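You operate a simulated robot arm through the tools that you are given. There is no shell and no other tool. Be economical: measure what you need, move in short steps, check, and stop when the job is done.

Carry out the task below with a simulated two-armed robot. There is one attempt and no reset: what you move stays moved.

## Task
Carry the teal tray with both arms and set it on the long steel bench.

The check looks at the end state, three seconds after you hand in, the way a careful person would. Anything else that was tipped, shoved, dropped, spilled or broken makes it a failure.

## Robot
Two 7-joint arms with two-finger parallel grippers on one trunk, on a base that drives. Base frame: it is fixed to the floor where the robot stands at the start and does not move with it; the origin is under the middle of the robot, x ahead of it, y to its left, z up; the surface under the hand at the start is at about z = 0.9. Readings come in m, rad, newtons and seconds.
The left shoulder is at the start at [0.07, 0.13, 1.237], the right one opposite. With the tool pointing down near the work surface each hand reaches from about 0.2 to 0.52 m from the robot's upright axis, wherever it stands, measured 20 degrees to its own side. Places, roughly: long steel bench [0.5, -1.2, 0.9]. Payload 1.57 kg a hand.
The TCP of each hand is the grasp point between the finger pads, 0.03 m short of the fingertips. In the tool frame z runs along the fingers and y along their closing line. The gripper opens to 0.08 m. The fingers are 0.017 m wide and 0.012 m thick; the gripper's body (0.04 by 0.082 m) begins 0.08 m behind the TCP.
Orientation is that of the tool frame in the base frame, as a unit quaternion [w, x, y, z]. With the fingers straight down and closing along the base's y, the tool's x points along the base's -x, its y along +y and its z along -z.

## Interface
- The arms move only by the tool nudge_tool. It takes "left_plan", "right_plan" or both (then of equal length, played together; a hand with none holds still); each is one flat list of numbers, 7 for each row, row after row: the turn, a rotation vector about the base's x, y, z in units of 6 degrees (1.0 is 6 degrees), then the shift along the base's x, y, z in units of 50 mm (1.0 is 50 mm), then the closure in counts, from 0 (fully open) to 255 (shut). In form: [rx, ry, rz, dx, dy, dz, claw, rx, ry, rz, dx, dy, dz, claw, ...]. A call has 1 to 8 rows; each row shifts and turns the commanded pose from where the row before left it. A call with a number of a shift or a turn outside -1 to 1 is refused whole. Rows are played at 5 a second. More than 0.05 m and 0.15 rad between two rows, or a gripper value outside its range, and nothing of the call is played. A pose out of reach is approached as far as the arm can. The call stops where the force on the tool passes 40 N (or 10 N more than at its start, if that is more) or the arm is blocked; 0.2 s more then pass. Each finger travels about 0.108 m/s and halts on what it meets, pressing with about 39 N; the grip force reading is that of the motor and also rises with nothing between the fingers. The clock runs only during rows and for 0.2 s after the last one: add rows that do not move to give the fingers time. The reply holds the time, the measured pose of the TCP, the force on the tool along the base axes, the opening and the grip force, in the units named above and with some noise, with the torque about the TCP (base axes, N m) and any sound that the robot's microphone picked up.
- Cameras (640 x 400 px; columns grow to the right, rows downward): "scene" is now at [0.1062, -0.0231, 1.4384]; the picture's right is [-0.11, -0.99, 0.00], its down [-0.83, 0.09, -0.54] and it looks along [0.54, -0.06, -0.84] (base axes); focal length 267 px, centre (320, 200). "left" rides on the left gripper at [0.072, 0.007, -0.122] in its tool frame; the picture's right is [-0.09, 1.00, 0.00], its down [-0.84, -0.08, -0.54] and it looks along [-0.54, -0.05, 0.84] (tool axes); focal length 238 px, centre (320, 200). "right" rides on the right gripper at [0.072, -0.007, -0.122] in its tool frame; the picture's right is [0.09, 1.00, 0.00], its down [-0.84, 0.08, -0.54] and it looks along [-0.54, 0.05, 0.84] (tool axes); focal length 238 px, centre (320, 200).
- grab_frame(camera): a new picture of that camera. It takes no simulated time.
- move_column(by): slides the trunk up (or, below 0, down) by that many m; the arms and the scene camera ride with it, the base frame stays. It gives what a move gives, with no picture.
- drive_base(legs): drives the robot by 1 to 6 legs, each [ahead, left, turn to the left] in m, m and rad, along the robot's own axes; the way and the turn of a leg run together, so that a leg with both is an arc; at most 1.5 m and 3.142 rad a leg. The arms and the cameras ride along, it lands a little off, and it stops where it bumps. It gives what a move gives.
- head_to(pan, tilt): turns the head with the scene camera to pan (to the left, within 1.501 rad either way) and tilt (down, from -0.506 to 1.204), counted from straight ahead of the robot. It gives what a move gives.
- pixel_to_xyz(camera, pixels): for up to 12 pixels [column, row] of the newest picture of that camera ("zoom" is the newest enlarged one), the place [x, y, z] in the base frame of the surface seen there, good to about 0.002 m, but the place of the scene camera against the robot may be out by one fixed shift of up to 0.025 m in any direction. It takes no simulated time.
- enlarge(camera, box): a new picture of the part [left, top, right, bottom] of that camera's present view, enlarged. It takes no simulated time.
- close_job(): hands the job in; it is judged then, once.

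Keep the steps short. Do not move on a guess: measure, check each grasp and each placing, and mend mistakes. In all there are 80 turns and 62 pictures (those below and enlarged ones count). Leave the grippers open and the arms clear of the work at the hand-in unless told otherwise, and finish with a single line.

The tools are called after "Request:" as name(argument=value, ...) on one line, values as JSON. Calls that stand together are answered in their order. nudge_tool: Moves the arms, as the interface text tells. Its arguments: {"type":"object","properties":{"left_plan":{"type":"array","items":{"type":"number"}},"right_plan":{"type":"array","items":{"type":"number"}}},"required":[]} The other tools are called the same way: move_column (by) slides the trunk up or down; drive_base (legs) drives the base; head_to (pan, tilt) turns the head that bears the scene camera; grab_frame (camera) takes a picture; pixel_to_xyz (camera, pixels) gives the place of the surface under pixels of a picture; enlarge (camera, box) takes an enlarged picture of a part of a camera's view; close_job () hands the job in.

At the start:

```text
time_s: 0.0
left_tool_pos: [0.3132, 0.1839, 1.1739]
left_tcp_rot: [0.0, 0.001, 1.0, 0.0]
left_contact_force: [-0.4, 0.6, -0.6]
left_wrist_torque: [0.04, -0.03, -0.03]
left_opening: 0.0799
left_grip_force: 0.0
right_tool_pos: [0.3663, -0.1051, 1.1168]
right_tcp_rot: [0.0, 0.0, 1.0, 0.0]
right_contact_force: [0.1, 0.2, -0.2]
right_wrist_torque: [-0.08, 0.04, 0.0]
right_opening: 0.0801
right_grip_force: 0.0
trunk travel left (down, up): [-0.875, 0.065]
robot x, y, heading: [0.0014, -0.002, -0.004]
head pan, tilt: [-0.106, 0.997]
```

scene: 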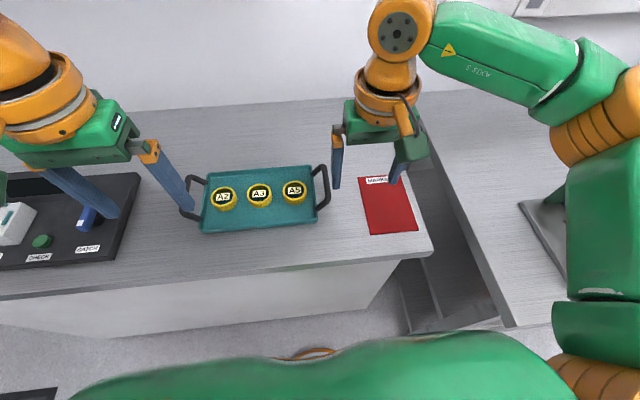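
right: 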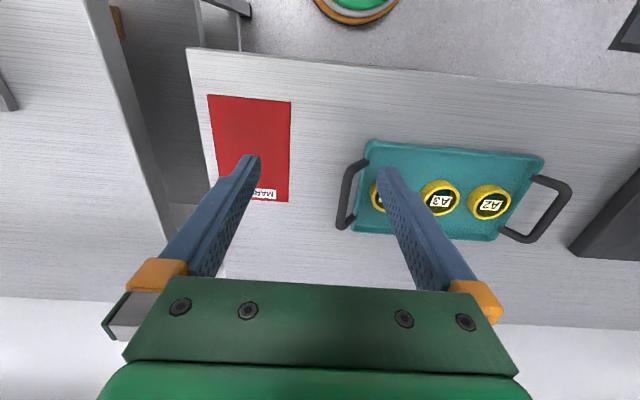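
left: 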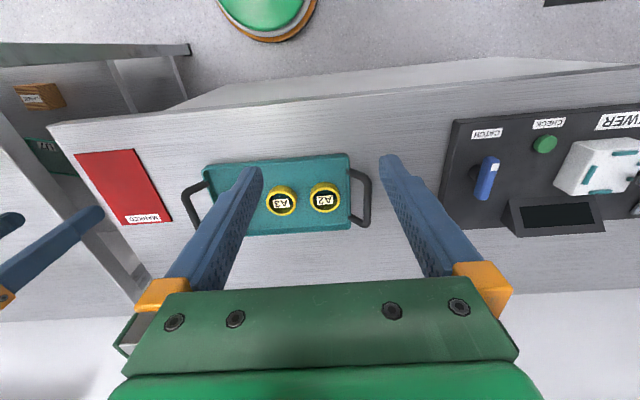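

The teal tray carries three yellow items, and its dark handles are at about (193,197) and (321,187) in the scene view. First I measure the handles with the hand cameras and the bench with the scene camera.

Request:
pixel_to_xyz(camera="right", pixels=[[344, 195], [357, 163], [343, 223], [366, 228], [368, 145], [541, 158], [495, 238], [552, 220], [566, 190], [545, 180], [510, 234], [300, 230]])

Request:
pixel_to_xyz(camera="left", pixels=[[368, 200], [358, 174], [357, 220], [348, 155], [349, 227], [205, 168], [190, 205], [186, 193], [200, 185], [282, 200], [324, 198], [370, 250]])

Request:
pixel_to_xyz(camera="scene", pixels=[[183, 195], [200, 180], [187, 213], [327, 185], [316, 170], [322, 204], [207, 172], [314, 165], [224, 197], [295, 190], [480, 150], [500, 250]])

Request:
enlarge(camera="scene", box=[170, 140, 350, 250])

Request:
head_to(pan=-1.2, tilt=0.75)

Request:
grab_frame(camera="scene")

```text
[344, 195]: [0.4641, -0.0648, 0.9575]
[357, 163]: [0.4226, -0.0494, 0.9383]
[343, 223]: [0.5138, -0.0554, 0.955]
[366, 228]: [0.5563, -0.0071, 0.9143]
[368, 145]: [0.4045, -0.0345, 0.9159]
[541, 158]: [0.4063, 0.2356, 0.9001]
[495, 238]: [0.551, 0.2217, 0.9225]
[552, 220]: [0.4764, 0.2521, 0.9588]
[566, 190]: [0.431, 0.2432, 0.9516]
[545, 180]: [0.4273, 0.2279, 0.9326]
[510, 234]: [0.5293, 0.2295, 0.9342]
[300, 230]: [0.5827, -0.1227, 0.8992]
```

```text
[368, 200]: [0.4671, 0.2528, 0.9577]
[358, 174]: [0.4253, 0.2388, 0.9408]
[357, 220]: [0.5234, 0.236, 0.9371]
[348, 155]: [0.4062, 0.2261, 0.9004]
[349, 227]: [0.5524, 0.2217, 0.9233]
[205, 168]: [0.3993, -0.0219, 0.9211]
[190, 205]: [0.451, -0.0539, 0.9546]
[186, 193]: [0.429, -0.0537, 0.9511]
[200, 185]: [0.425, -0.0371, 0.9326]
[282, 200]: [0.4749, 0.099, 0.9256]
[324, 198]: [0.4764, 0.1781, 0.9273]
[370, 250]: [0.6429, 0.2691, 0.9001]
```

```text
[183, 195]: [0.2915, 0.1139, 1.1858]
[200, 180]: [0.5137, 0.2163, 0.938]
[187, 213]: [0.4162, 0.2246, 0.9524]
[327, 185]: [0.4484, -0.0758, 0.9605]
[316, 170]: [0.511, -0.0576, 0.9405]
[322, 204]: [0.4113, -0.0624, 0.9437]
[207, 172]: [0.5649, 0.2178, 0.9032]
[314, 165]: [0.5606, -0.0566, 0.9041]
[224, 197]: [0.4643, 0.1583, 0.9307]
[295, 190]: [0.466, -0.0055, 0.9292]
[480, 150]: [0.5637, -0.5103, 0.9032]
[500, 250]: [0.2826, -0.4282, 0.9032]
```

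```text
3.56 times, centred on (260, 195) of scene
```

zoom: 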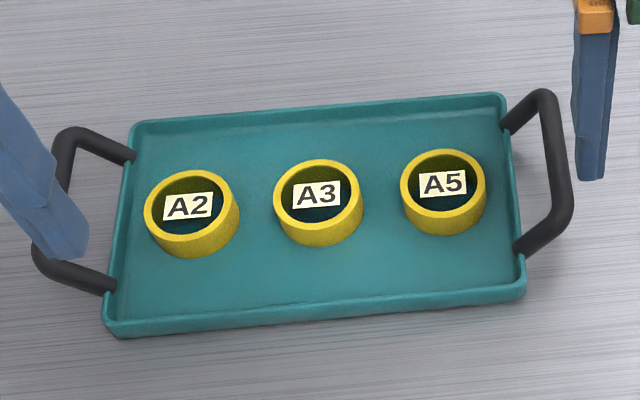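

```text
time_s: 1.3
left_tool_pos: [0.3131, 0.1852, 1.1742]
left_tcp_rot: [0.001, -0.001, 1.0, 0.0]
left_contact_force: [0.6, 0.4, -0.4]
left_wrist_torque: [-0.03, -0.02, -0.02]
left_opening: 0.0801
left_grip_force: 0.2
right_tool_pos: [0.3645, -0.1045, 1.1164]
right_tcp_rot: [0.0, 0.0, 1.0, 0.0]
right_contact_force: [0.7, -0.3, -0.2]
right_wrist_torque: [0.01, 0.01, 0.02]
right_opening: 0.0799
right_grip_force: 0.0
trunk travel left (down, up): [-0.875, 0.065]
robot x, y, heading: [0.0002, -0.002, -0.0]
head pan, tilt: [-1.201, 0.75]
```

```text
57 pictures are left
```

scene: 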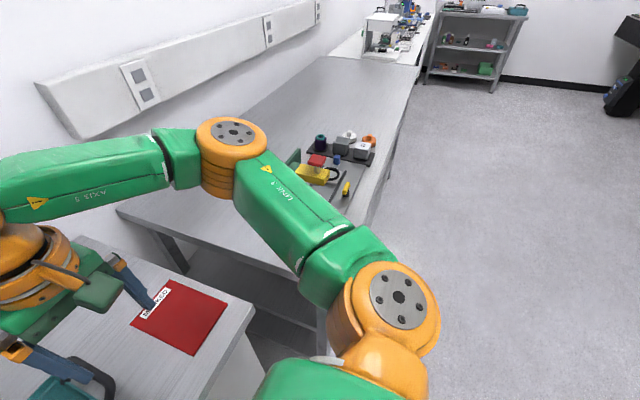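

The bench runs away beyond a gap, with loose items at about (335,160). Next I measure its edges and those items.

Request:
pixel_to_xyz(camera="scene", pixels=[[120, 212], [210, 248], [320, 277], [370, 190], [396, 130], [330, 60], [280, 100], [230, 225], [292, 163], [345, 195], [375, 155], [250, 310]])

Request:
enlarge(camera="scene", box=[240, 40, 440, 220])

```text
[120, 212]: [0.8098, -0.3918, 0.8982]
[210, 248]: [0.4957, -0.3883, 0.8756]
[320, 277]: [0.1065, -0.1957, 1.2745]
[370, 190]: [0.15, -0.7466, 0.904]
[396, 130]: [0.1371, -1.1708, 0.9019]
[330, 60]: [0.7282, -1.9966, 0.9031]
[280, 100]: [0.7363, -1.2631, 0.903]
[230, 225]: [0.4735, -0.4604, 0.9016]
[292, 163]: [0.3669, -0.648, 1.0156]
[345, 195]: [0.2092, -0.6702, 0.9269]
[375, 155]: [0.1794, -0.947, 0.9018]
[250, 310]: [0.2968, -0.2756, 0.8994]
```

```text
2.22 times, centred on (340, 130) of scene
```

zoom: 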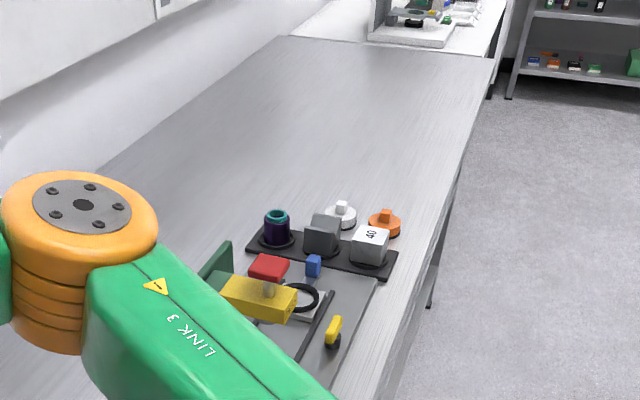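

The bench is clear beyond about y=-1.1 (x 0.15–0.75). I look down ahead to find the front edge of this table and what is around the base.

Request:
head_to(pan=0.0, tilt=1.2)

Request:
grab_frame(camera="scene")

Request:
pixel_to_xyz(camera="right", pixels=[[250, 62], [450, 80], [600, 94], [190, 60], [250, 20], [420, 50]])

```text
time_s: 2.7
left_tool_pos: [0.3126, 0.1839, 1.1735]
left_tcp_rot: [0.001, 0.001, 1.0, 0.0]
left_contact_force: [-1.1, 0.2, -0.9]
left_wrist_torque: [0.02, 0.0, 0.02]
left_opening: 0.0801
left_grip_force: 0.0
right_tool_pos: [0.3658, -0.1054, 1.1187]
right_tcp_rot: [0.0, 0.001, 1.0, 0.0]
right_contact_force: [0.4, -0.9, -0.8]
right_wrist_torque: [0.0, 0.01, 0.01]
right_opening: 0.08
right_grip_force: 0.0
trunk travel left (down, up): [-0.875, 0.065]
robot x, y, heading: [-0.006, -0.0033, 0.002]
head pan, tilt: [0.0, 1.201]
```

```text
55 pictures are left
```

scene: 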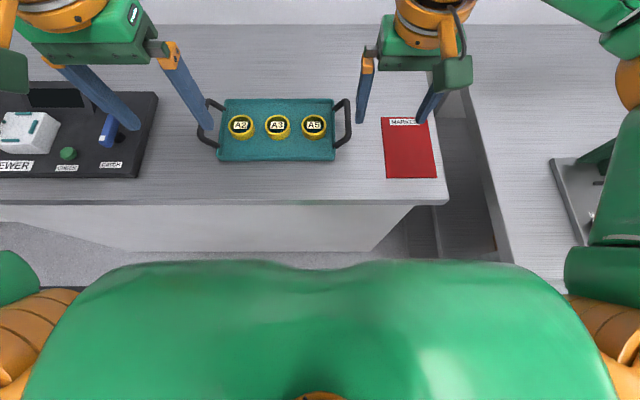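

```text
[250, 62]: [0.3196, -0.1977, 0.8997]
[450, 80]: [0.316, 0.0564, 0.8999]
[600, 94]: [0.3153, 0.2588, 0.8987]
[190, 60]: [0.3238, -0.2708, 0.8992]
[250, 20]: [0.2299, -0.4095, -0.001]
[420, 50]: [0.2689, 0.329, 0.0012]
```

The table's front edge is at x≈0.315 and the tray is square to it, centred at y≈0.096. I shift the robot 0.10 m left so both handles sit symmetrically within reach.

Request:
drive_base(legs=[[0.0, 0.1, 0.0]])

Request:
grab_frame(camera="right")

Request:
grab_frame(camera="left")

```text
time_s: 3.9
left_tool_pos: [0.3131, 0.2782, 1.1754]
left_tcp_rot: [0.001, -0.001, 1.0, 0.002]
left_contact_force: [-0.3, 0.1, -0.5]
left_wrist_torque: [0.02, 0.03, 0.0]
left_opening: 0.0801
left_grip_force: 0.1
right_tool_pos: [0.3658, -0.0097, 1.117]
right_tcp_rot: [0.0, -0.001, 1.0, 0.003]
right_contact_force: [0.5, -0.1, -0.9]
right_wrist_torque: [0.03, 0.04, -0.02]
right_opening: 0.0799
right_grip_force: 0.0
trunk travel left (down, up): [-0.875, 0.065]
robot x, y, heading: [-0.0018, 0.0975, 0.003]
head pan, tilt: [0.0, 1.201]
```

```text
54 pictures are left
```

right: 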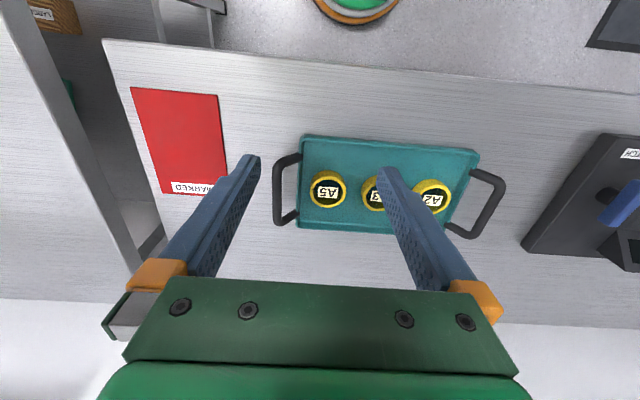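

```text
53 pictures are left
```

left: 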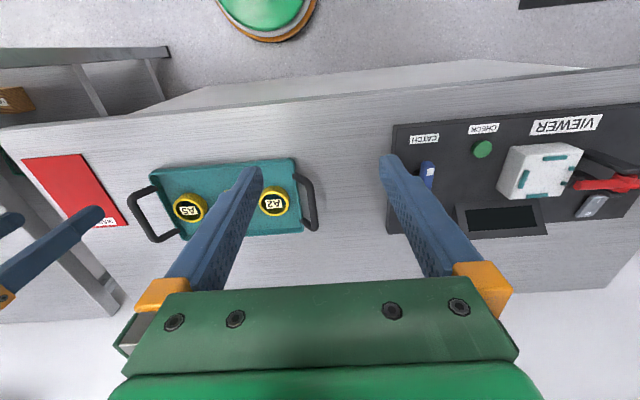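

The view is as expected. I move both hands over the handles (left to x 0.475, y 0.252; right to x 0.475, y -0.060), then down to z≈1.03.

Request:
nudge_tool(left_plan=[0, 0, 0, 0.81, -0.13, 0, 0, 0, 0, 0, 0.81, -0.13, 0, 0, 0, 0, 0, 0.81, -0.13, 0, 0, 0, 0, 0, 0.81, -0.13, 0, 0, 0, 0, 0, 0, 0, -0.72, 0, 0, 0, 0, 0, 0, -0.72, 0, 0, 0, 0, 0, 0, -0.72, 0, 0, 0, 0, 0, 0, -0.72, 0], right_plan=[0, 0, 0, 0.545, -0.25, 0, 0, 0, 0, 0, 0.545, -0.25, 0, 0, 0, 0, 0, 0.545, -0.25, 0, 0, 0, 0, 0, 0.545, -0.25, 0, 0, 0, 0, 0, 0, 0, -0.44, 0, 0, 0, 0, 0, 0, -0.44, 0, 0, 0, 0, 0, 0, -0.44, 0, 0, 0, 0, 0, 0, -0.44, 0])

Request:
grab_frame(camera="right")

Request:
grab_frame(camera="left")

```text
time_s: 5.7
left_tool_pos: [0.4657, 0.2579, 1.0279]
left_tcp_rot: [0.0, 0.001, 1.0, -0.001]
left_contact_force: [-0.2, -0.9, -0.4]
left_wrist_torque: [0.02, 0.05, -0.03]
left_opening: 0.0799
left_grip_force: 0.2
left hand out of reach, approached as far as the arm can: row 4
right_tool_pos: [0.4769, -0.0536, 1.0298]
right_tcp_rot: [0.001, 0.0, 1.0, 0.0]
right_contact_force: [-0.1, 0.9, 0.0]
right_wrist_torque: [0.02, 0.03, 0.0]
right_opening: 0.0801
right_grip_force: 0.0
trunk travel left (down, up): [-0.875, 0.065]
robot x, y, heading: [0.0002, 0.1023, 0.002]
head pan, tilt: [0.0, 1.201]
```

```text
52 pictures are left
```

right: 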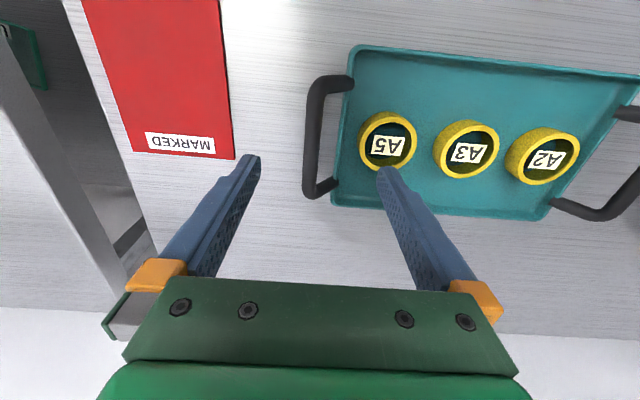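

```text
51 pictures are left
```

left: 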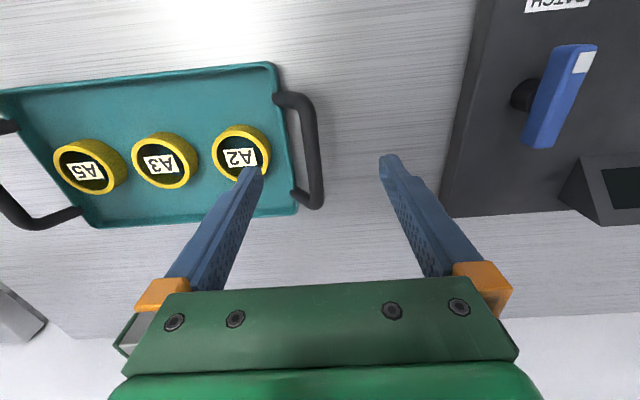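

Both hands are above the tray; the left one ended slightly off (reach limit). I measure the handle bars and rim heights more precisely from these closer views.

Request:
pixel_to_xyz(camera="right", pixels=[[312, 140], [306, 140], [318, 140], [311, 100], [310, 180], [352, 48], [333, 200], [345, 120], [342, 140], [362, 150], [325, 80], [330, 188]])

Request:
pixel_to_xyz(camera="left", pixels=[[313, 150], [307, 150], [319, 150], [308, 110], [316, 190], [274, 66], [297, 210], [286, 140], [284, 120], [268, 150], [540, 90], [455, 150]])

```text
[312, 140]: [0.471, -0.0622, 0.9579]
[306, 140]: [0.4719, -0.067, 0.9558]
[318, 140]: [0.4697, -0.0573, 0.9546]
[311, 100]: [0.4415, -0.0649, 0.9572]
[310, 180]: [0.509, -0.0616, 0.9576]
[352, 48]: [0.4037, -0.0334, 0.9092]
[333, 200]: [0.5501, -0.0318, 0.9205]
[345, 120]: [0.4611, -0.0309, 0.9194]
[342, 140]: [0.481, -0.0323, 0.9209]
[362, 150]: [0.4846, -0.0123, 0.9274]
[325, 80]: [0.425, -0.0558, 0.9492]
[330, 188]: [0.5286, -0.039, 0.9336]
```

```text
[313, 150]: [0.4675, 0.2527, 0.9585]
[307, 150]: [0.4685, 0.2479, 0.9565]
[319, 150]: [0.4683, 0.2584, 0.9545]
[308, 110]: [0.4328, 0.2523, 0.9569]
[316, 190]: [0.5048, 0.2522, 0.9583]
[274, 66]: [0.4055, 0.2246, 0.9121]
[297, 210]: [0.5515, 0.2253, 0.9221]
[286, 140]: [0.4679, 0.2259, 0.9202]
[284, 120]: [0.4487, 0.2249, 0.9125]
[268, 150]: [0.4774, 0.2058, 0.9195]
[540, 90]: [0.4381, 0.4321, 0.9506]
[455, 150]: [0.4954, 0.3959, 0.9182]
```

Bars: right at y≈-0.062, left at y≈0.253, both centred at x≈0.475, z≈0.952; rim top 0.921. The left arm is at its reach limit, so I drive 0.03 m ahead at this safe height and check.

Request:
drive_base(legs=[[0.03, 0.0, 0.0]])

```text
time_s: 6.5
left_tool_pos: [0.4895, 0.2604, 1.0315]
left_tcp_rot: [0.003, -0.001, 1.0, 0.0]
left_contact_force: [-0.2, 1.0, 0.1]
left_wrist_torque: [-0.02, -0.03, -0.02]
left_opening: 0.0801
left_grip_force: 0.1
right_tool_pos: [0.4995, -0.0533, 1.0326]
right_tcp_rot: [0.002, 0.0, 1.0, 0.0]
right_contact_force: [-1.3, -0.2, -0.5]
right_wrist_torque: [-0.01, -0.04, 0.0]
right_opening: 0.0802
right_grip_force: 0.0
trunk travel left (down, up): [-0.875, 0.065]
robot x, y, heading: [0.0309, 0.1013, 0.004]
head pan, tilt: [0.0, 1.201]
```

Now I bring the hands to the bars' centres in x, y and part-close to about 36 mm, staying high.

Request:
nudge_tool(left_plan=[0, 0, 0, -0.29, -0.14, 0, 140, 0, 0, 0, 0, 0, -0.4, 140, 0, 0, 0, 0, 0, 0, 140], right_plan=[0, 0, 0, -0.49, -0.18, 0, 140, 0, 0, 0, 0, 0, -0.4, 140, 0, 0, 0, 0, 0, 0, 140])

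Request:
grab_frame(camera="right")

Request:
grab_frame(camera="left")

```text
time_s: 7.3
left_tool_pos: [0.48, 0.2519, 1.0078]
left_tcp_rot: [0.0, -0.001, 1.0, -0.001]
left_contact_force: [-0.3, 0.0, 0.0]
left_wrist_torque: [-0.03, 0.01, -0.02]
left_opening: 0.0361
left_grip_force: 0.0
right_tool_pos: [0.4811, -0.0618, 1.0093]
right_tcp_rot: [0.0, 0.0, 1.0, 0.0]
right_contact_force: [1.2, 0.2, -0.2]
right_wrist_torque: [-0.02, 0.03, -0.03]
right_opening: 0.0362
right_grip_force: 0.0
trunk travel left (down, up): [-0.875, 0.065]
robot x, y, heading: [0.0299, 0.0991, -0.002]
head pan, tilt: [0.0, 1.201]
```

```text
50 pictures are left
```

right: 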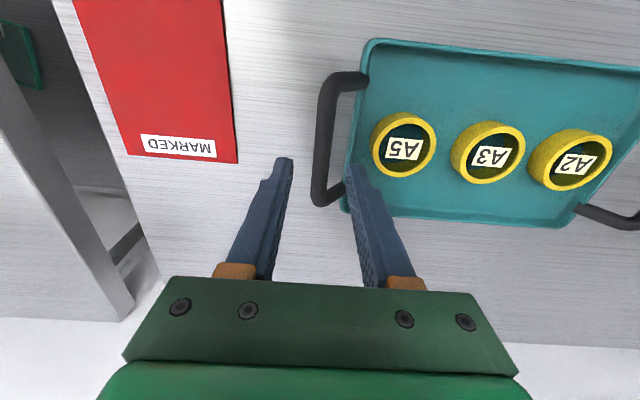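

```text
49 pictures are left
```

left: 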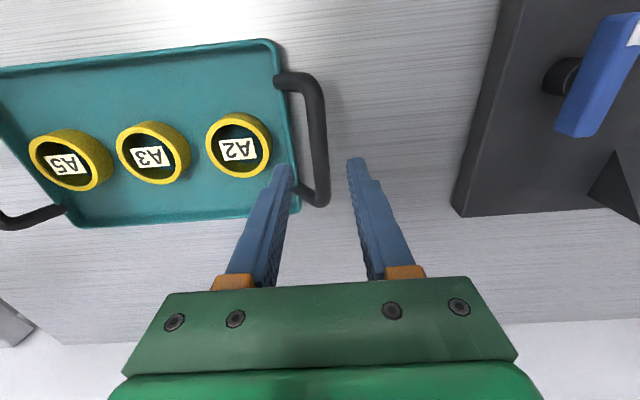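

Each bar lies between its fingers. I lower to z≈0.955.

Request:
nudge_tool(left_plan=[0, 0, 0, -0.08, 0, -0.4, 140, 0, 0, 0, 0, 0, -0.4, 140, 0, 0, 0, 0, 0, -0.26, 140, 0, 0, 0, 0, 0, 0, 140], right_plan=[0, 0, 0, -0.1, 0, -0.4, 140, 0, 0, 0, 0, 0, -0.4, 140, 0, 0, 0, 0, 0, -0.28, 140, 0, 0, 0, 0, 0, 0, 140])

Request:
grab_frame(camera="right")

Request:
grab_frame(camera="left")

```text
time_s: 8.3
left_tool_pos: [0.4757, 0.2532, 0.9557]
left_tcp_rot: [0.0, -0.001, 1.0, 0.001]
left_contact_force: [-0.3, -0.7, -0.3]
left_wrist_torque: [0.04, -0.03, 0.0]
left_opening: 0.0362
left_grip_force: 0.1
right_tool_pos: [0.476, -0.0628, 0.9554]
right_tcp_rot: [0.0, 0.0, 1.0, 0.0]
right_contact_force: [-0.3, -0.3, -0.9]
right_wrist_torque: [-0.01, 0.02, -0.03]
right_opening: 0.0363
right_grip_force: 0.1
trunk travel left (down, up): [-0.875, 0.065]
robot x, y, heading: [0.0268, 0.0985, 0.002]
head pan, tilt: [0.0, 1.201]
```

```text
48 pictures are left
```

right: 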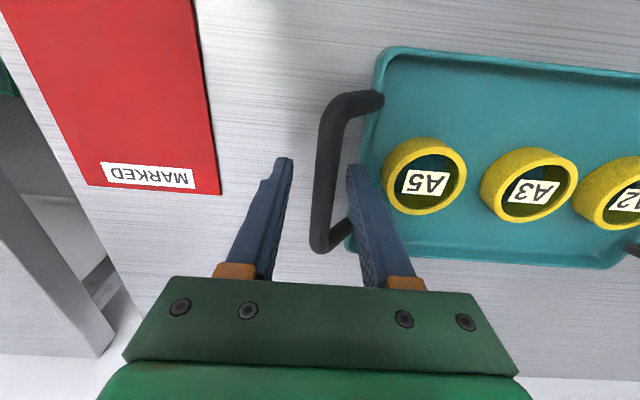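

```text
47 pictures are left
```

left: 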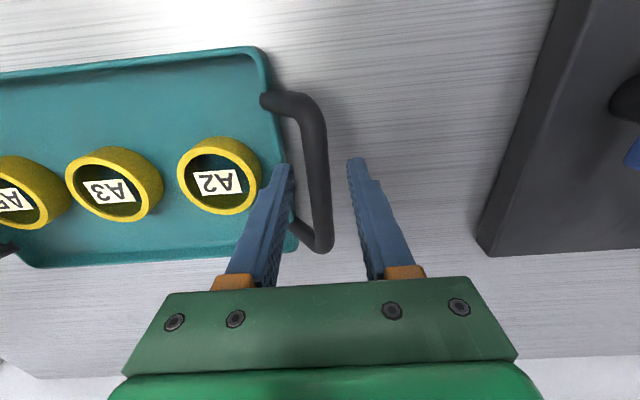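

The bars sit centred between the fingers with no contact force. I close both grippers with holding rows.

Request:
nudge_tool(left_plan=[0, 0, 0, 0, 0, 0, 190, 0, 0, 0, 0, 0, 0, 255, 0, 0, 0, 0, 0, 0, 255, 0, 0, 0, 0, 0, 0, 255], right_plan=[0, 0, 0, 0, 0, 0, 190, 0, 0, 0, 0, 0, 0, 255, 0, 0, 0, 0, 0, 0, 255, 0, 0, 0, 0, 0, 0, 255])

```text
time_s: 9.3
left_tool_pos: [0.4757, 0.2495, 0.9553]
left_tcp_rot: [0.0, 0.001, 1.0, -0.003]
left_contact_force: [0.4, -31.2, 0.4]
left_wrist_torque: [-0.16, -0.01, -0.12]
left_opening: 0.0132
left_grip_force: 30.1
right_tool_pos: [0.477, -0.0609, 0.9563]
right_tcp_rot: [0.0, -0.002, 1.0, 0.003]
right_contact_force: [-0.8, 31.8, 0.0]
right_wrist_torque: [0.17, -0.01, 0.14]
right_opening: 0.0134
right_grip_force: 29.5
trunk travel left (down, up): [-0.875, 0.065]
robot x, y, heading: [0.031, 0.1, 0.003]
head pan, tilt: [0.0, 1.201]
```

Both grips hold at 13 mm openings, but the hands pull apart with about 31 N. I relieve this by moving both inward a few mm.

Request:
nudge_tool(left_plan=[0, 0, 0, 0, -0.055, 0, 255, 0, 0, 0, 0, 0, 0, 255], right_plan=[0, 0, 0, 0, 0.055, 0, 255, 0, 0, 0, 0, 0, 0, 255])

```text
time_s: 9.9
left_tool_pos: [0.4768, 0.2491, 0.9558]
left_tcp_rot: [0.001, -0.002, 1.0, 0.001]
left_contact_force: [1.1, -11.7, 4.0]
left_wrist_torque: [-0.06, 0.2, -0.24]
left_opening: 0.0134
left_grip_force: 30.0
right_tool_pos: [0.4755, -0.0611, 0.9561]
right_tcp_rot: [0.0, 0.001, 1.0, 0.0]
right_contact_force: [0.0, 12.3, 0.2]
right_wrist_torque: [0.06, -0.33, 0.1]
right_opening: 0.0134
right_grip_force: 30.5
trunk travel left (down, up): [-0.875, 0.065]
robot x, y, heading: [0.0266, 0.0994, 0.001]
head pan, tilt: [0.0, 1.201]
```

The pull dropped from 31 to 12 N. I ease the remainder and then lift slowly by 20 mm.

Request:
nudge_tool(left_plan=[0, 0, 0, 0, -0.03, 0, 255, 0, 0, 0, 0, 0, 0, 255, 0, 0, 0, 0, 0, 0.1, 255, 0, 0, 0, 0, 0, 0.1, 255, 0, 0, 0, 0, 0, 0.1, 255, 0, 0, 0, 0, 0, 0.1, 255, 0, 0, 0, 0, 0, 0, 255], right_plan=[0, 0, 0, 0, 0.03, 0, 255, 0, 0, 0, 0, 0, 0, 255, 0, 0, 0, 0, 0, 0.1, 255, 0, 0, 0, 0, 0, 0.1, 255, 0, 0, 0, 0, 0, 0.1, 255, 0, 0, 0, 0, 0, 0.1, 255, 0, 0, 0, 0, 0, 0, 255])

Request:
grab_frame(camera="scene")

```text
time_s: 11.4
left_tool_pos: [0.4764, 0.2502, 0.9738]
left_tcp_rot: [0.0, -0.003, 1.0, 0.002]
left_contact_force: [0.2, 0.1, -2.8]
left_wrist_torque: [-0.02, -0.04, -0.25]
left_opening: 0.0132
left_grip_force: 30.0
right_tool_pos: [0.4775, -0.0606, 0.9748]
right_tcp_rot: [-0.001, 0.002, 1.0, -0.004]
right_contact_force: [0.2, 0.4, -3.2]
right_wrist_torque: [0.01, 0.1, 0.28]
right_opening: 0.0136
right_grip_force: 29.9
trunk travel left (down, up): [-0.875, 0.065]
robot x, y, heading: [0.0322, 0.1022, 0.0]
head pan, tilt: [0.0, 1.201]
stopped in row 7 (left hand): the force on the tool passed its limit at 41 N (the readings are from after the stop); the commanded pose is now the measured one
```

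```text
46 pictures are left
```

scene: 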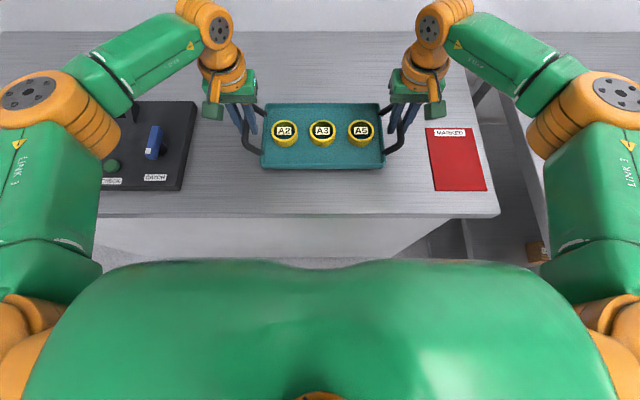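

The tray is up 20 mm with loads now balanced (about 3 N each). The trunk lifts both hands together, so I use it for another 0.05 m and look.

Request:
move_column(by=0.05)

Request:
grab_frame(camera="left")

Request:
grab_frame(camera="right")

```text
time_s: 12.3
left_tool_pos: [0.4771, 0.2499, 1.0242]
left_tcp_rot: [-0.001, -0.003, 1.0, 0.003]
left_contact_force: [-0.1, 1.9, -2.7]
left_wrist_torque: [0.03, 0.04, -0.21]
left_opening: 0.0133
left_grip_force: 29.5
right_tool_pos: [0.4789, -0.0607, 1.0251]
right_tcp_rot: [-0.001, 0.002, 1.0, -0.003]
right_contact_force: [-1.1, -1.2, -3.6]
right_wrist_torque: [0.01, 0.01, 0.26]
right_opening: 0.0134
right_grip_force: 30.5
trunk travel left (down, up): [-0.925, 0.015]
robot x, y, heading: [0.0302, 0.0981, -0.001]
head pan, tilt: [0.0, 1.201]
```

```text
45 pictures are left
```

left: 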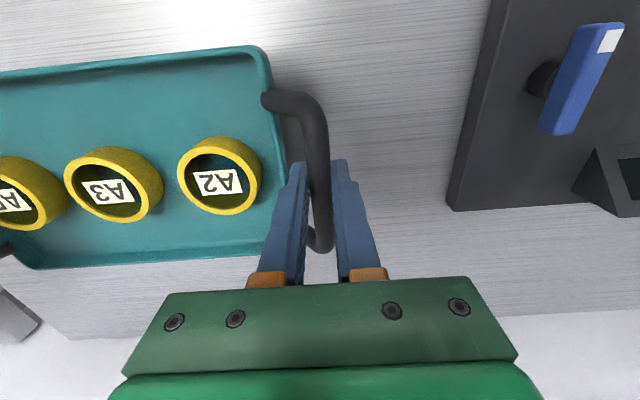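

```text
44 pictures are left
```

right: 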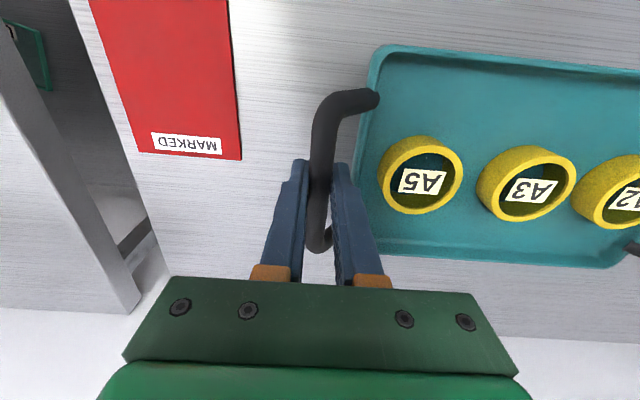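

The tray is level and the items have not shifted. Before reversing I look right and toward the rear for obstacles on the floor.

Request:
head_to(pan=-1.5, tilt=0.6)

Request:
grab_frame(camera="scene")

Request:
head_to(pan=1.5, tilt=0.6)

Request:
grab_frame(camera="scene")

```text
time_s: 13.9
left_tool_pos: [0.4774, 0.2504, 1.024]
left_tcp_rot: [0.0, -0.003, 1.0, 0.005]
left_contact_force: [0.4, 3.9, -3.5]
left_wrist_torque: [-0.01, 0.02, -0.2]
left_opening: 0.0132
left_grip_force: 29.2
right_tool_pos: [0.4789, -0.0595, 1.0258]
right_tcp_rot: [-0.001, 0.001, 1.0, -0.004]
right_contact_force: [-1.2, -4.0, -3.7]
right_wrist_torque: [0.0, 0.02, 0.26]
right_opening: 0.0132
right_grip_force: 29.2
trunk travel left (down, up): [-0.925, 0.015]
robot x, y, heading: [0.0284, 0.101, 0.001]
head pan, tilt: [-1.499, 0.6]
```

```text
43 pictures are left
```

scene: 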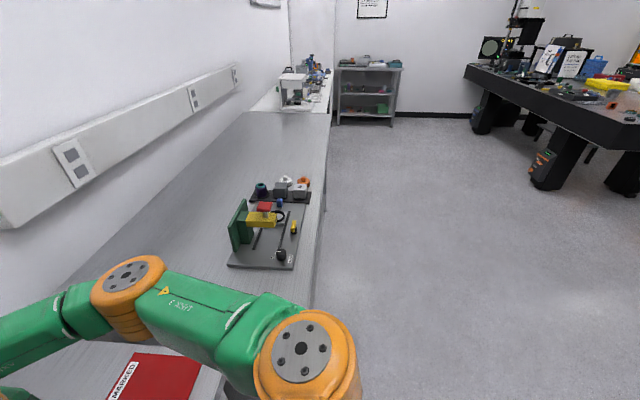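

```text
time_s: 16.6
left_tool_pos: [0.4768, 0.2505, 1.025]
left_tcp_rot: [-0.001, -0.003, 1.0, 0.004]
left_contact_force: [0.7, 7.3, -3.0]
left_wrist_torque: [0.05, 0.02, -0.21]
left_opening: 0.0132
left_grip_force: 29.9
right_tool_pos: [0.4775, -0.0593, 1.0235]
right_tcp_rot: [-0.001, 0.001, 1.0, -0.004]
right_contact_force: [-0.2, -6.5, -2.3]
right_wrist_torque: [-0.02, 0.06, 0.23]
right_opening: 0.0136
right_grip_force: 30.4
trunk travel left (down, up): [-0.925, 0.015]
robot x, y, heading: [0.0302, 0.1014, -0.003]
head pan, tilt: [1.499, 0.6]
```

```text
42 pictures are left
```

scene: 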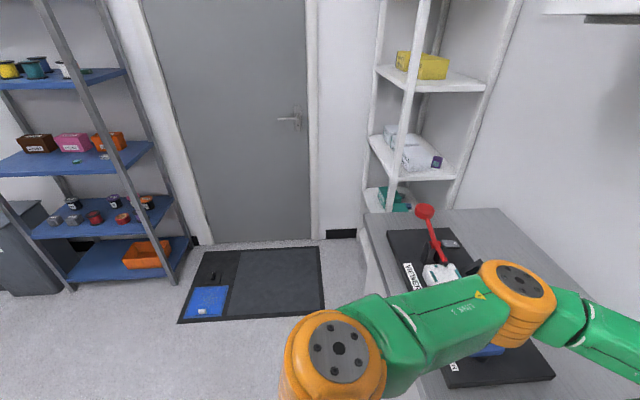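

Floor right and behind is clear. I back straight away from the table by 0.53 m.

Request:
drive_base(legs=[[-0.53, 0.0, 0.0]])

Request:
head_to(pan=0.0, tilt=1.0)

Request:
grab_frame(camera="scene")

```text
time_s: 19.6
left_tool_pos: [-0.0559, 0.2499, 1.024]
left_tcp_rot: [-0.002, -0.002, 1.0, 0.003]
left_contact_force: [1.1, 8.0, -4.3]
left_wrist_torque: [0.0, 0.03, -0.22]
left_opening: 0.0137
left_grip_force: 30.3
right_tool_pos: [-0.0561, -0.0611, 1.0242]
right_tcp_rot: [-0.002, 0.001, 1.0, -0.003]
right_contact_force: [0.2, -8.4, -3.3]
right_wrist_torque: [-0.03, 0.02, 0.22]
right_opening: 0.0134
right_grip_force: 30.1
trunk travel left (down, up): [-0.925, 0.015]
robot x, y, heading: [-0.5041, 0.0985, 0.002]
head pan, tilt: [1.499, 0.6]
```

```text
time_s: 21.2
left_tool_pos: [-0.0589, 0.2492, 1.0238]
left_tcp_rot: [-0.001, -0.002, 1.0, 0.003]
left_contact_force: [0.8, -0.9, -2.4]
left_wrist_torque: [0.01, 0.01, -0.17]
left_opening: 0.0135
left_grip_force: 30.0
right_tool_pos: [-0.057, -0.061, 1.0242]
right_tcp_rot: [-0.001, 0.001, 1.0, -0.003]
right_contact_force: [0.4, 0.5, -3.5]
right_wrist_torque: [0.01, -0.04, 0.28]
right_opening: 0.0132
right_grip_force: 30.1
trunk travel left (down, up): [-0.925, 0.015]
robot x, y, heading: [-0.507, 0.1003, 0.001]
head pan, tilt: [0.0, 1.0]
```

```text
41 pictures are left
```

scene: 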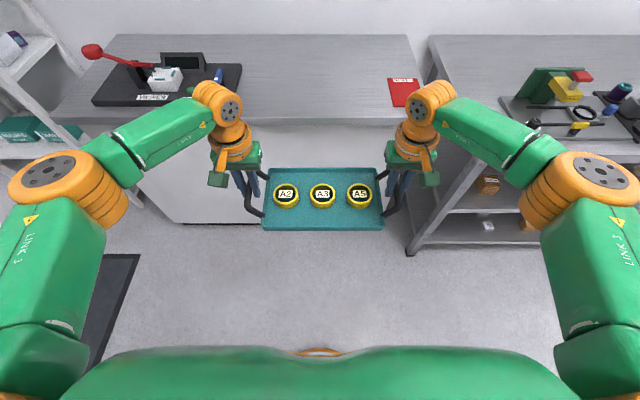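

All fine and clear of both tables. I strafe right about 1.6 m in two legs.

Request:
drive_base(legs=[[0.0, -0.8, 0.0], [0.0, -0.78, 0.0]])

Request:
grab_frame(camera="scene")

```text
time_s: 29.3
left_tool_pos: [-0.0532, -1.3229, 1.0251]
left_tcp_rot: [-0.001, -0.004, 1.0, 0.003]
left_contact_force: [1.0, 1.3, -2.8]
left_wrist_torque: [0.02, 0.01, -0.24]
left_opening: 0.0136
left_grip_force: 29.7
right_tool_pos: [-0.0499, -1.6334, 1.0256]
right_tcp_rot: [-0.001, -0.001, 1.0, -0.004]
right_contact_force: [0.1, -0.9, -3.0]
right_wrist_torque: [0.03, 0.0, 0.27]
right_opening: 0.0134
right_grip_force: 29.8
trunk travel left (down, up): [-0.925, 0.015]
robot x, y, heading: [-0.4972, -1.4745, 0.003]
head pan, tilt: [0.0, 1.0]
```

```text
40 pictures are left
```

scene: 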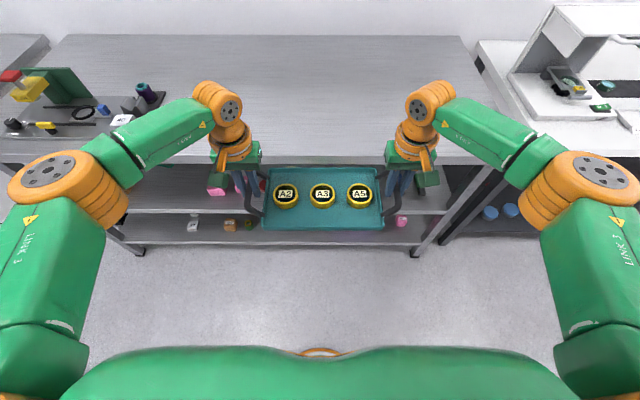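

Free bench lies ahead, with the items only at the left (120,120). I measure the bench edge, those items, and how low my elbow is.

Request:
pixel_to_xyz(camera="scene", pixels=[[320, 154], [180, 152], [440, 157], [122, 122], [145, 92], [85, 60], [68, 185], [125, 150], [320, 60], [478, 150], [462, 50], [240, 160]])

Request:
enlarge(camera="scene", box=[100, 120, 540, 270])

```text
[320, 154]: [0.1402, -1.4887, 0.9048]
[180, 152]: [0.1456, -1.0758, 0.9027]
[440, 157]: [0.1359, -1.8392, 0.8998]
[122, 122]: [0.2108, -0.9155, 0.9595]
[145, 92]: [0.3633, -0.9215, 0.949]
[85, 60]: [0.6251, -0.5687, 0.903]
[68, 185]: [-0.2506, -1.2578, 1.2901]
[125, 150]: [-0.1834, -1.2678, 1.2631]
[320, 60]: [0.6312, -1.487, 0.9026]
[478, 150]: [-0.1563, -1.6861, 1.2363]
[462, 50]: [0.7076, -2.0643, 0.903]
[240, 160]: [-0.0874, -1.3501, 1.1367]
```

```text
1.45 times, centred on (320, 195) of scene
```

zoom: 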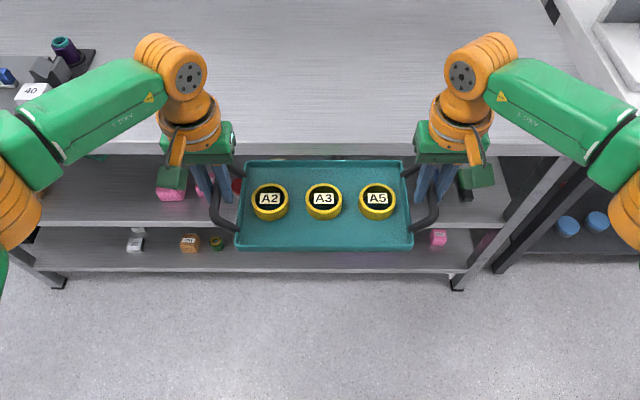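

The bench edge is at x≈0.14 and my arms are well above everything. I drive 0.34 m ahead, the same clearance the base had at the first table, putting the tray at x≈0.29.

Request:
drive_base(legs=[[0.34, 0.0, 0.0]])

Request:
grab_frame(camera="scene")

Request:
grab_frame(camera="right")

```text
time_s: 31.5
left_tool_pos: [0.2789, -1.3175, 1.0247]
left_tcp_rot: [0.001, -0.008, 1.0, 0.003]
left_contact_force: [-0.4, -1.0, -2.5]
left_wrist_torque: [-0.01, 0.0, -0.18]
left_opening: 0.0132
left_grip_force: 30.1
right_tool_pos: [0.2839, -1.6288, 1.025]
right_tcp_rot: [0.0, -0.004, 1.0, -0.004]
right_contact_force: [-0.2, 0.3, -2.9]
right_wrist_torque: [-0.02, -0.03, 0.27]
right_opening: 0.0137
right_grip_force: 29.6
trunk travel left (down, up): [-0.925, 0.015]
robot x, y, heading: [-0.1666, -1.4679, 0.016]
head pan, tilt: [0.0, 1.0]
```

```text
38 pictures are left
```

scene: 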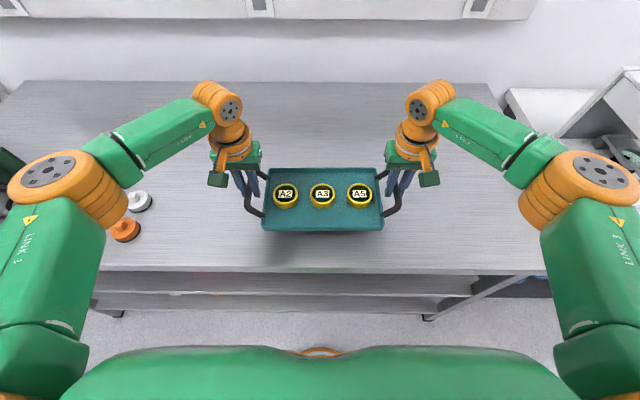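

```text
37 pictures are left
```

right: 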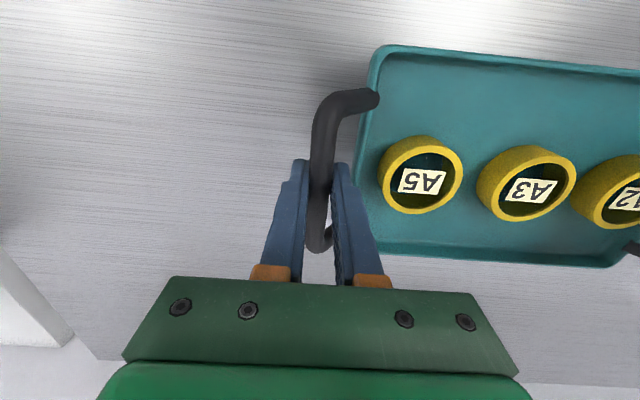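

The tray is wholly over the clear bench. Surfaces match in height (contact expected at TCP z≈0.956), so I lower the trunk 0.058 m first.

Request:
move_column(by=-0.058)

Request:
move_column(by=-0.006)

```text
time_s: 32.5
left_tool_pos: [0.2814, -1.3171, 0.9662]
left_tcp_rot: [-0.001, -0.008, 1.0, 0.003]
left_contact_force: [0.4, -2.3, -2.7]
left_wrist_torque: [0.0, -0.01, -0.2]
left_opening: 0.0136
left_grip_force: 30.5
right_tool_pos: [0.2852, -1.6273, 0.9681]
right_tcp_rot: [0.0, -0.005, 1.0, -0.003]
right_contact_force: [-0.1, 1.2, -3.3]
right_wrist_torque: [-0.01, -0.03, 0.27]
right_opening: 0.0136
right_grip_force: 30.1
trunk travel left (down, up): [-0.867, 0.073]
robot x, y, heading: [-0.1625, -1.4692, 0.006]
head pan, tilt: [0.0, 1.0]
```

```text
time_s: 33.0
left_tool_pos: [0.2819, -1.3177, 0.9601]
left_tcp_rot: [0.0, -0.009, 1.0, 0.004]
left_contact_force: [-0.5, -1.2, -3.1]
left_wrist_torque: [-0.01, 0.02, -0.21]
left_opening: 0.0135
left_grip_force: 29.8
right_tool_pos: [0.287, -1.6273, 0.9608]
right_tcp_rot: [0.0, -0.004, 1.0, -0.004]
right_contact_force: [-0.4, 0.8, -3.0]
right_wrist_torque: [0.03, 0.01, 0.27]
right_opening: 0.0134
right_grip_force: 29.7
trunk travel left (down, up): [-0.861, 0.079]
robot x, y, heading: [-0.1626, -1.471, 0.015]
head pan, tilt: [0.0, 1.0]
```

Still carrying the full weight at z≈0.960. I go down 3 mm, and then 2 mm more.

Request:
move_column(by=-0.003)

Request:
move_column(by=-0.0015)

```text
time_s: 33.6
left_tool_pos: [0.2826, -1.3162, 0.9563]
left_tcp_rot: [-0.001, -0.008, 1.0, 0.004]
left_contact_force: [0.6, -1.8, -2.2]
left_wrist_torque: [0.01, 0.01, -0.2]
left_opening: 0.0134
left_grip_force: 29.7
right_tool_pos: [0.2861, -1.6277, 0.9579]
right_tcp_rot: [0.0, -0.004, 1.0, -0.003]
right_contact_force: [-0.2, 1.5, -4.1]
right_wrist_torque: [0.01, 0.04, 0.22]
right_opening: 0.0135
right_grip_force: 30.0
trunk travel left (down, up): [-0.858, 0.082]
robot x, y, heading: [-0.1622, -1.4701, 0.008]
head pan, tilt: [0.0, 1.0]
```

```text
time_s: 34.1
left_tool_pos: [0.282, -1.3179, 0.9566]
left_tcp_rot: [0.0, -0.008, 1.0, 0.002]
left_contact_force: [0.0, -1.1, -2.1]
left_wrist_torque: [0.01, 0.02, -0.18]
left_opening: 0.0131
left_grip_force: 30.1
right_tool_pos: [0.2855, -1.6276, 0.9572]
right_tcp_rot: [0.0, -0.004, 1.0, -0.004]
right_contact_force: [-0.9, 0.5, -3.3]
right_wrist_torque: [0.01, -0.04, 0.26]
right_opening: 0.0133
right_grip_force: 30.3
trunk travel left (down, up): [-0.857, 0.083]
robot x, y, heading: [-0.1641, -1.4683, 0.01]
head pan, tilt: [0.0, 1.0]
```

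No contact yet. I lower another 2 mm, watching the vertical force.

Request:
move_column(by=-0.002)

Request:
grab_frame(camera="left")

```text
time_s: 34.6
left_tool_pos: [0.2805, -1.3168, 0.9557]
left_tcp_rot: [0.002, -0.007, 1.0, 0.003]
left_contact_force: [5.5, 0.7, 14.6]
left_wrist_torque: [0.01, 0.59, -0.22]
left_opening: 0.0136
left_grip_force: 29.8
right_tool_pos: [0.2852, -1.6283, 0.9577]
right_tcp_rot: [0.001, -0.005, 1.0, -0.003]
right_contact_force: [5.2, 0.3, 9.1]
right_wrist_torque: [0.01, 0.7, 0.28]
right_opening: 0.0134
right_grip_force: 30.5
trunk travel left (down, up): [-0.855, 0.085]
robot x, y, heading: [-0.1618, -1.4732, 0.009]
head pan, tilt: [0.0, 1.0]
```

```text
36 pictures are left
```

left: 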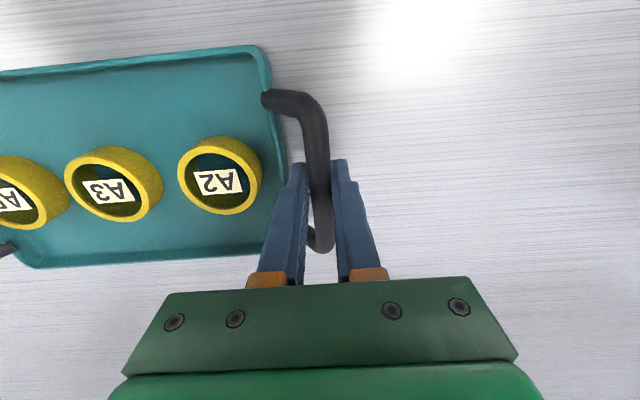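

Contact: the bench now pushes up (14.6 and 9.1 N). I ease up 1 mm to take off the press, then open slowly to about 36 mm.

Request:
move_column(by=0.001)

Request:
nudge_tool(left_plan=[0, 0, 0, 0, 0, 0, 205, 0, 0, 0, 0, 0, 0, 190, 0, 0, 0, 0, 0, 0, 165, 0, 0, 0, 0, 0, 0, 145, 0, 0, 0, 0, 0, 0, 140], right_plan=[0, 0, 0, 0, 0, 0, 205, 0, 0, 0, 0, 0, 0, 190, 0, 0, 0, 0, 0, 0, 165, 0, 0, 0, 0, 0, 0, 145, 0, 0, 0, 0, 0, 0, 140])

Request:
grab_frame(camera="left")

Request:
grab_frame(camera="right")

```text
time_s: 35.1
left_tool_pos: [0.279, -1.3185, 0.9541]
left_tcp_rot: [0.001, -0.008, 1.0, 0.003]
left_contact_force: [3.5, -0.2, 9.2]
left_wrist_torque: [-0.03, -0.8, -0.22]
left_opening: 0.0134
left_grip_force: 30.4
right_tool_pos: [0.2845, -1.6265, 0.9557]
right_tcp_rot: [0.0, -0.004, 1.0, -0.004]
right_contact_force: [2.2, 1.6, 0.9]
right_wrist_torque: [0.05, -0.64, 0.25]
right_opening: 0.0132
right_grip_force: 30.4
trunk travel left (down, up): [-0.856, 0.084]
robot x, y, heading: [-0.166, -1.4706, 0.013]
head pan, tilt: [0.0, 1.0]
```

```text
time_s: 36.3
left_tool_pos: [0.2806, -1.316, 0.9543]
left_tcp_rot: [0.0, -0.007, 1.0, 0.003]
left_contact_force: [0.1, 0.9, 0.3]
left_wrist_torque: [0.01, -0.02, 0.0]
left_opening: 0.0361
left_grip_force: 0.1
right_tool_pos: [0.2846, -1.6283, 0.9551]
right_tcp_rot: [-0.001, -0.005, 1.0, -0.004]
right_contact_force: [-0.1, 0.8, 0.2]
right_wrist_torque: [0.0, 0.03, -0.03]
right_opening: 0.0362
right_grip_force: 0.0
trunk travel left (down, up): [-0.856, 0.084]
robot x, y, heading: [-0.1635, -1.4653, 0.013]
head pan, tilt: [0.0, 1.0]
```

```text
35 pictures are left
```

left: 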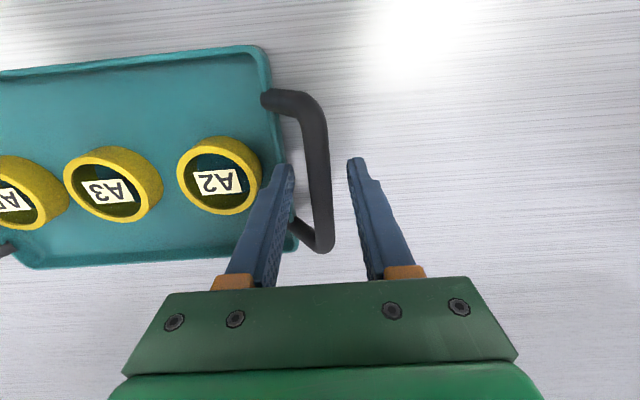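

```text
34 pictures are left
```

right: 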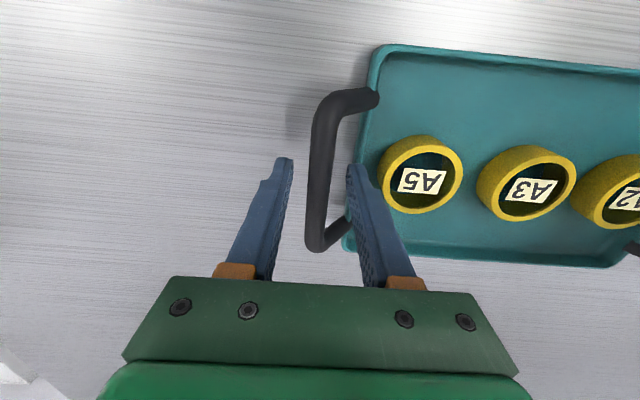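

The handles are free with no force on the hands. I raise the trunk straight up.

Request:
move_column(by=0.08)

Request:
nudge_tool(left_plan=[0, 0, 0, 0, 0, 0.8, 100, 0, 0, 0, 0, 0, 0.8, 0, 0, 0, 0, 0, 0, 0, 0], right_plan=[0, 0, 0, 0, 0, 0.8, 100, 0, 0, 0, 0, 0, 0.8, 0, 0, 0, 0, 0, 0, 0, 0])

Request:
grab_frame(camera="scene")

Request:
grab_frame(camera="left")

```text
time_s: 37.5
left_tool_pos: [0.2816, -1.3171, 1.0343]
left_tcp_rot: [0.0, -0.009, 1.0, 0.003]
left_contact_force: [0.3, 1.1, 0.2]
left_wrist_torque: [-0.02, 0.0, 0.01]
left_opening: 0.0362
left_grip_force: 0.1
right_tool_pos: [0.2847, -1.628, 1.0357]
right_tcp_rot: [0.0, -0.004, 1.0, -0.004]
right_contact_force: [-0.2, 0.0, 0.2]
right_wrist_torque: [0.0, -0.01, -0.01]
right_opening: 0.0358
right_grip_force: 0.2
trunk travel left (down, up): [-0.936, 0.004]
robot x, y, heading: [-0.1625, -1.4714, 0.01]
head pan, tilt: [0.0, 1.0]
```

```text
time_s: 38.3
left_tool_pos: [0.2824, -1.3192, 1.1156]
left_tcp_rot: [0.001, -0.007, 1.0, 0.003]
left_contact_force: [0.7, 0.1, -0.7]
left_wrist_torque: [0.0, 0.01, 0.0]
left_opening: 0.0797
left_grip_force: 0.2
right_tool_pos: [0.2842, -1.6275, 1.1163]
right_tcp_rot: [-0.001, -0.005, 1.0, -0.003]
right_contact_force: [0.6, -0.1, 0.2]
right_wrist_torque: [0.0, 0.02, 0.0]
right_opening: 0.0802
right_grip_force: 0.0
trunk travel left (down, up): [-0.936, 0.004]
robot x, y, heading: [-0.1626, -1.4721, 0.009]
head pan, tilt: [0.0, 1.0]
```

```text
33 pictures are left
```

scene: 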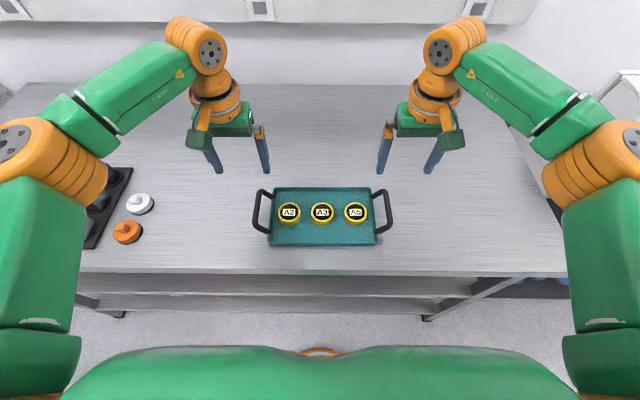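

```text
32 pictures are left
```

left: 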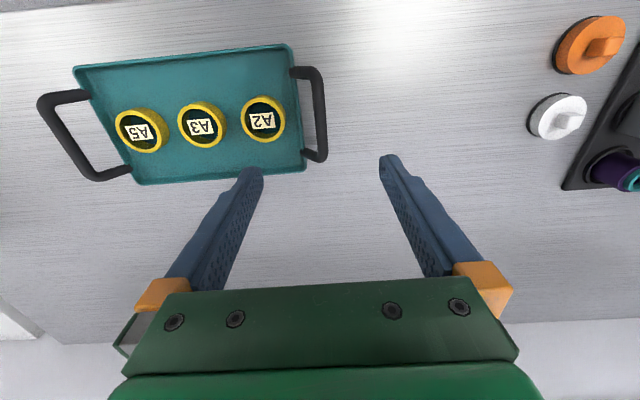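

The tray sits on the bench with all three items upright, well inside the edge. I check that it lies level and back the robot away so the arms are clear.

Request:
pixel_to_xyz(camera="left", pixels=[[78, 68], [290, 48], [139, 182], [303, 168], [263, 140], [320, 110], [62, 140]])

Request:
drive_base(legs=[[-0.4, 0.0, 0.0]])

Request:
grab_frame(camera="scene")

```text
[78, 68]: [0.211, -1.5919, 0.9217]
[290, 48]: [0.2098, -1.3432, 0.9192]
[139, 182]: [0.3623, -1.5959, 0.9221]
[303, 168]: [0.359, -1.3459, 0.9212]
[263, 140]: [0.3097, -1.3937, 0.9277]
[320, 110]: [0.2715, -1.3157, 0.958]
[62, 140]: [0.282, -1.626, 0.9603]
```

```text
time_s: 40.8
left_tool_pos: [-0.1211, -1.3254, 1.1153]
left_tcp_rot: [-0.001, -0.005, 1.0, 0.003]
left_contact_force: [-0.1, 0.0, -0.4]
left_wrist_torque: [0.0, 0.04, -0.01]
left_opening: 0.08
left_grip_force: 0.0
right_tool_pos: [-0.12, -1.6331, 1.1153]
right_tcp_rot: [-0.001, -0.002, 1.0, -0.002]
right_contact_force: [-0.3, -0.2, -0.2]
right_wrist_torque: [0.01, 0.02, 0.03]
right_opening: 0.0799
right_grip_force: 0.1
trunk travel left (down, up): [-0.936, 0.004]
robot x, y, heading: [-0.5712, -1.4751, 0.007]
head pan, tilt: [0.0, 1.0]
```

```text
31 pictures are left
```

scene: 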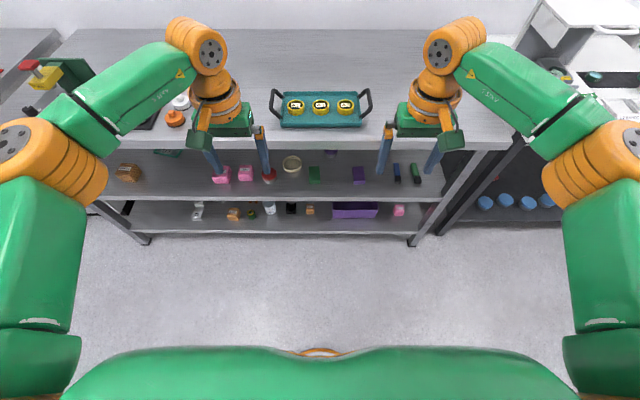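

The tray lies level (rim z≈0.92 all round), the items are in place, the grippers are open and the arms are clear, so I hand in.

Request:
close_job()

```text
The job is handed in.
```

The teal tray, with its three items upright, is on the long steel bench, and the job is handed in.
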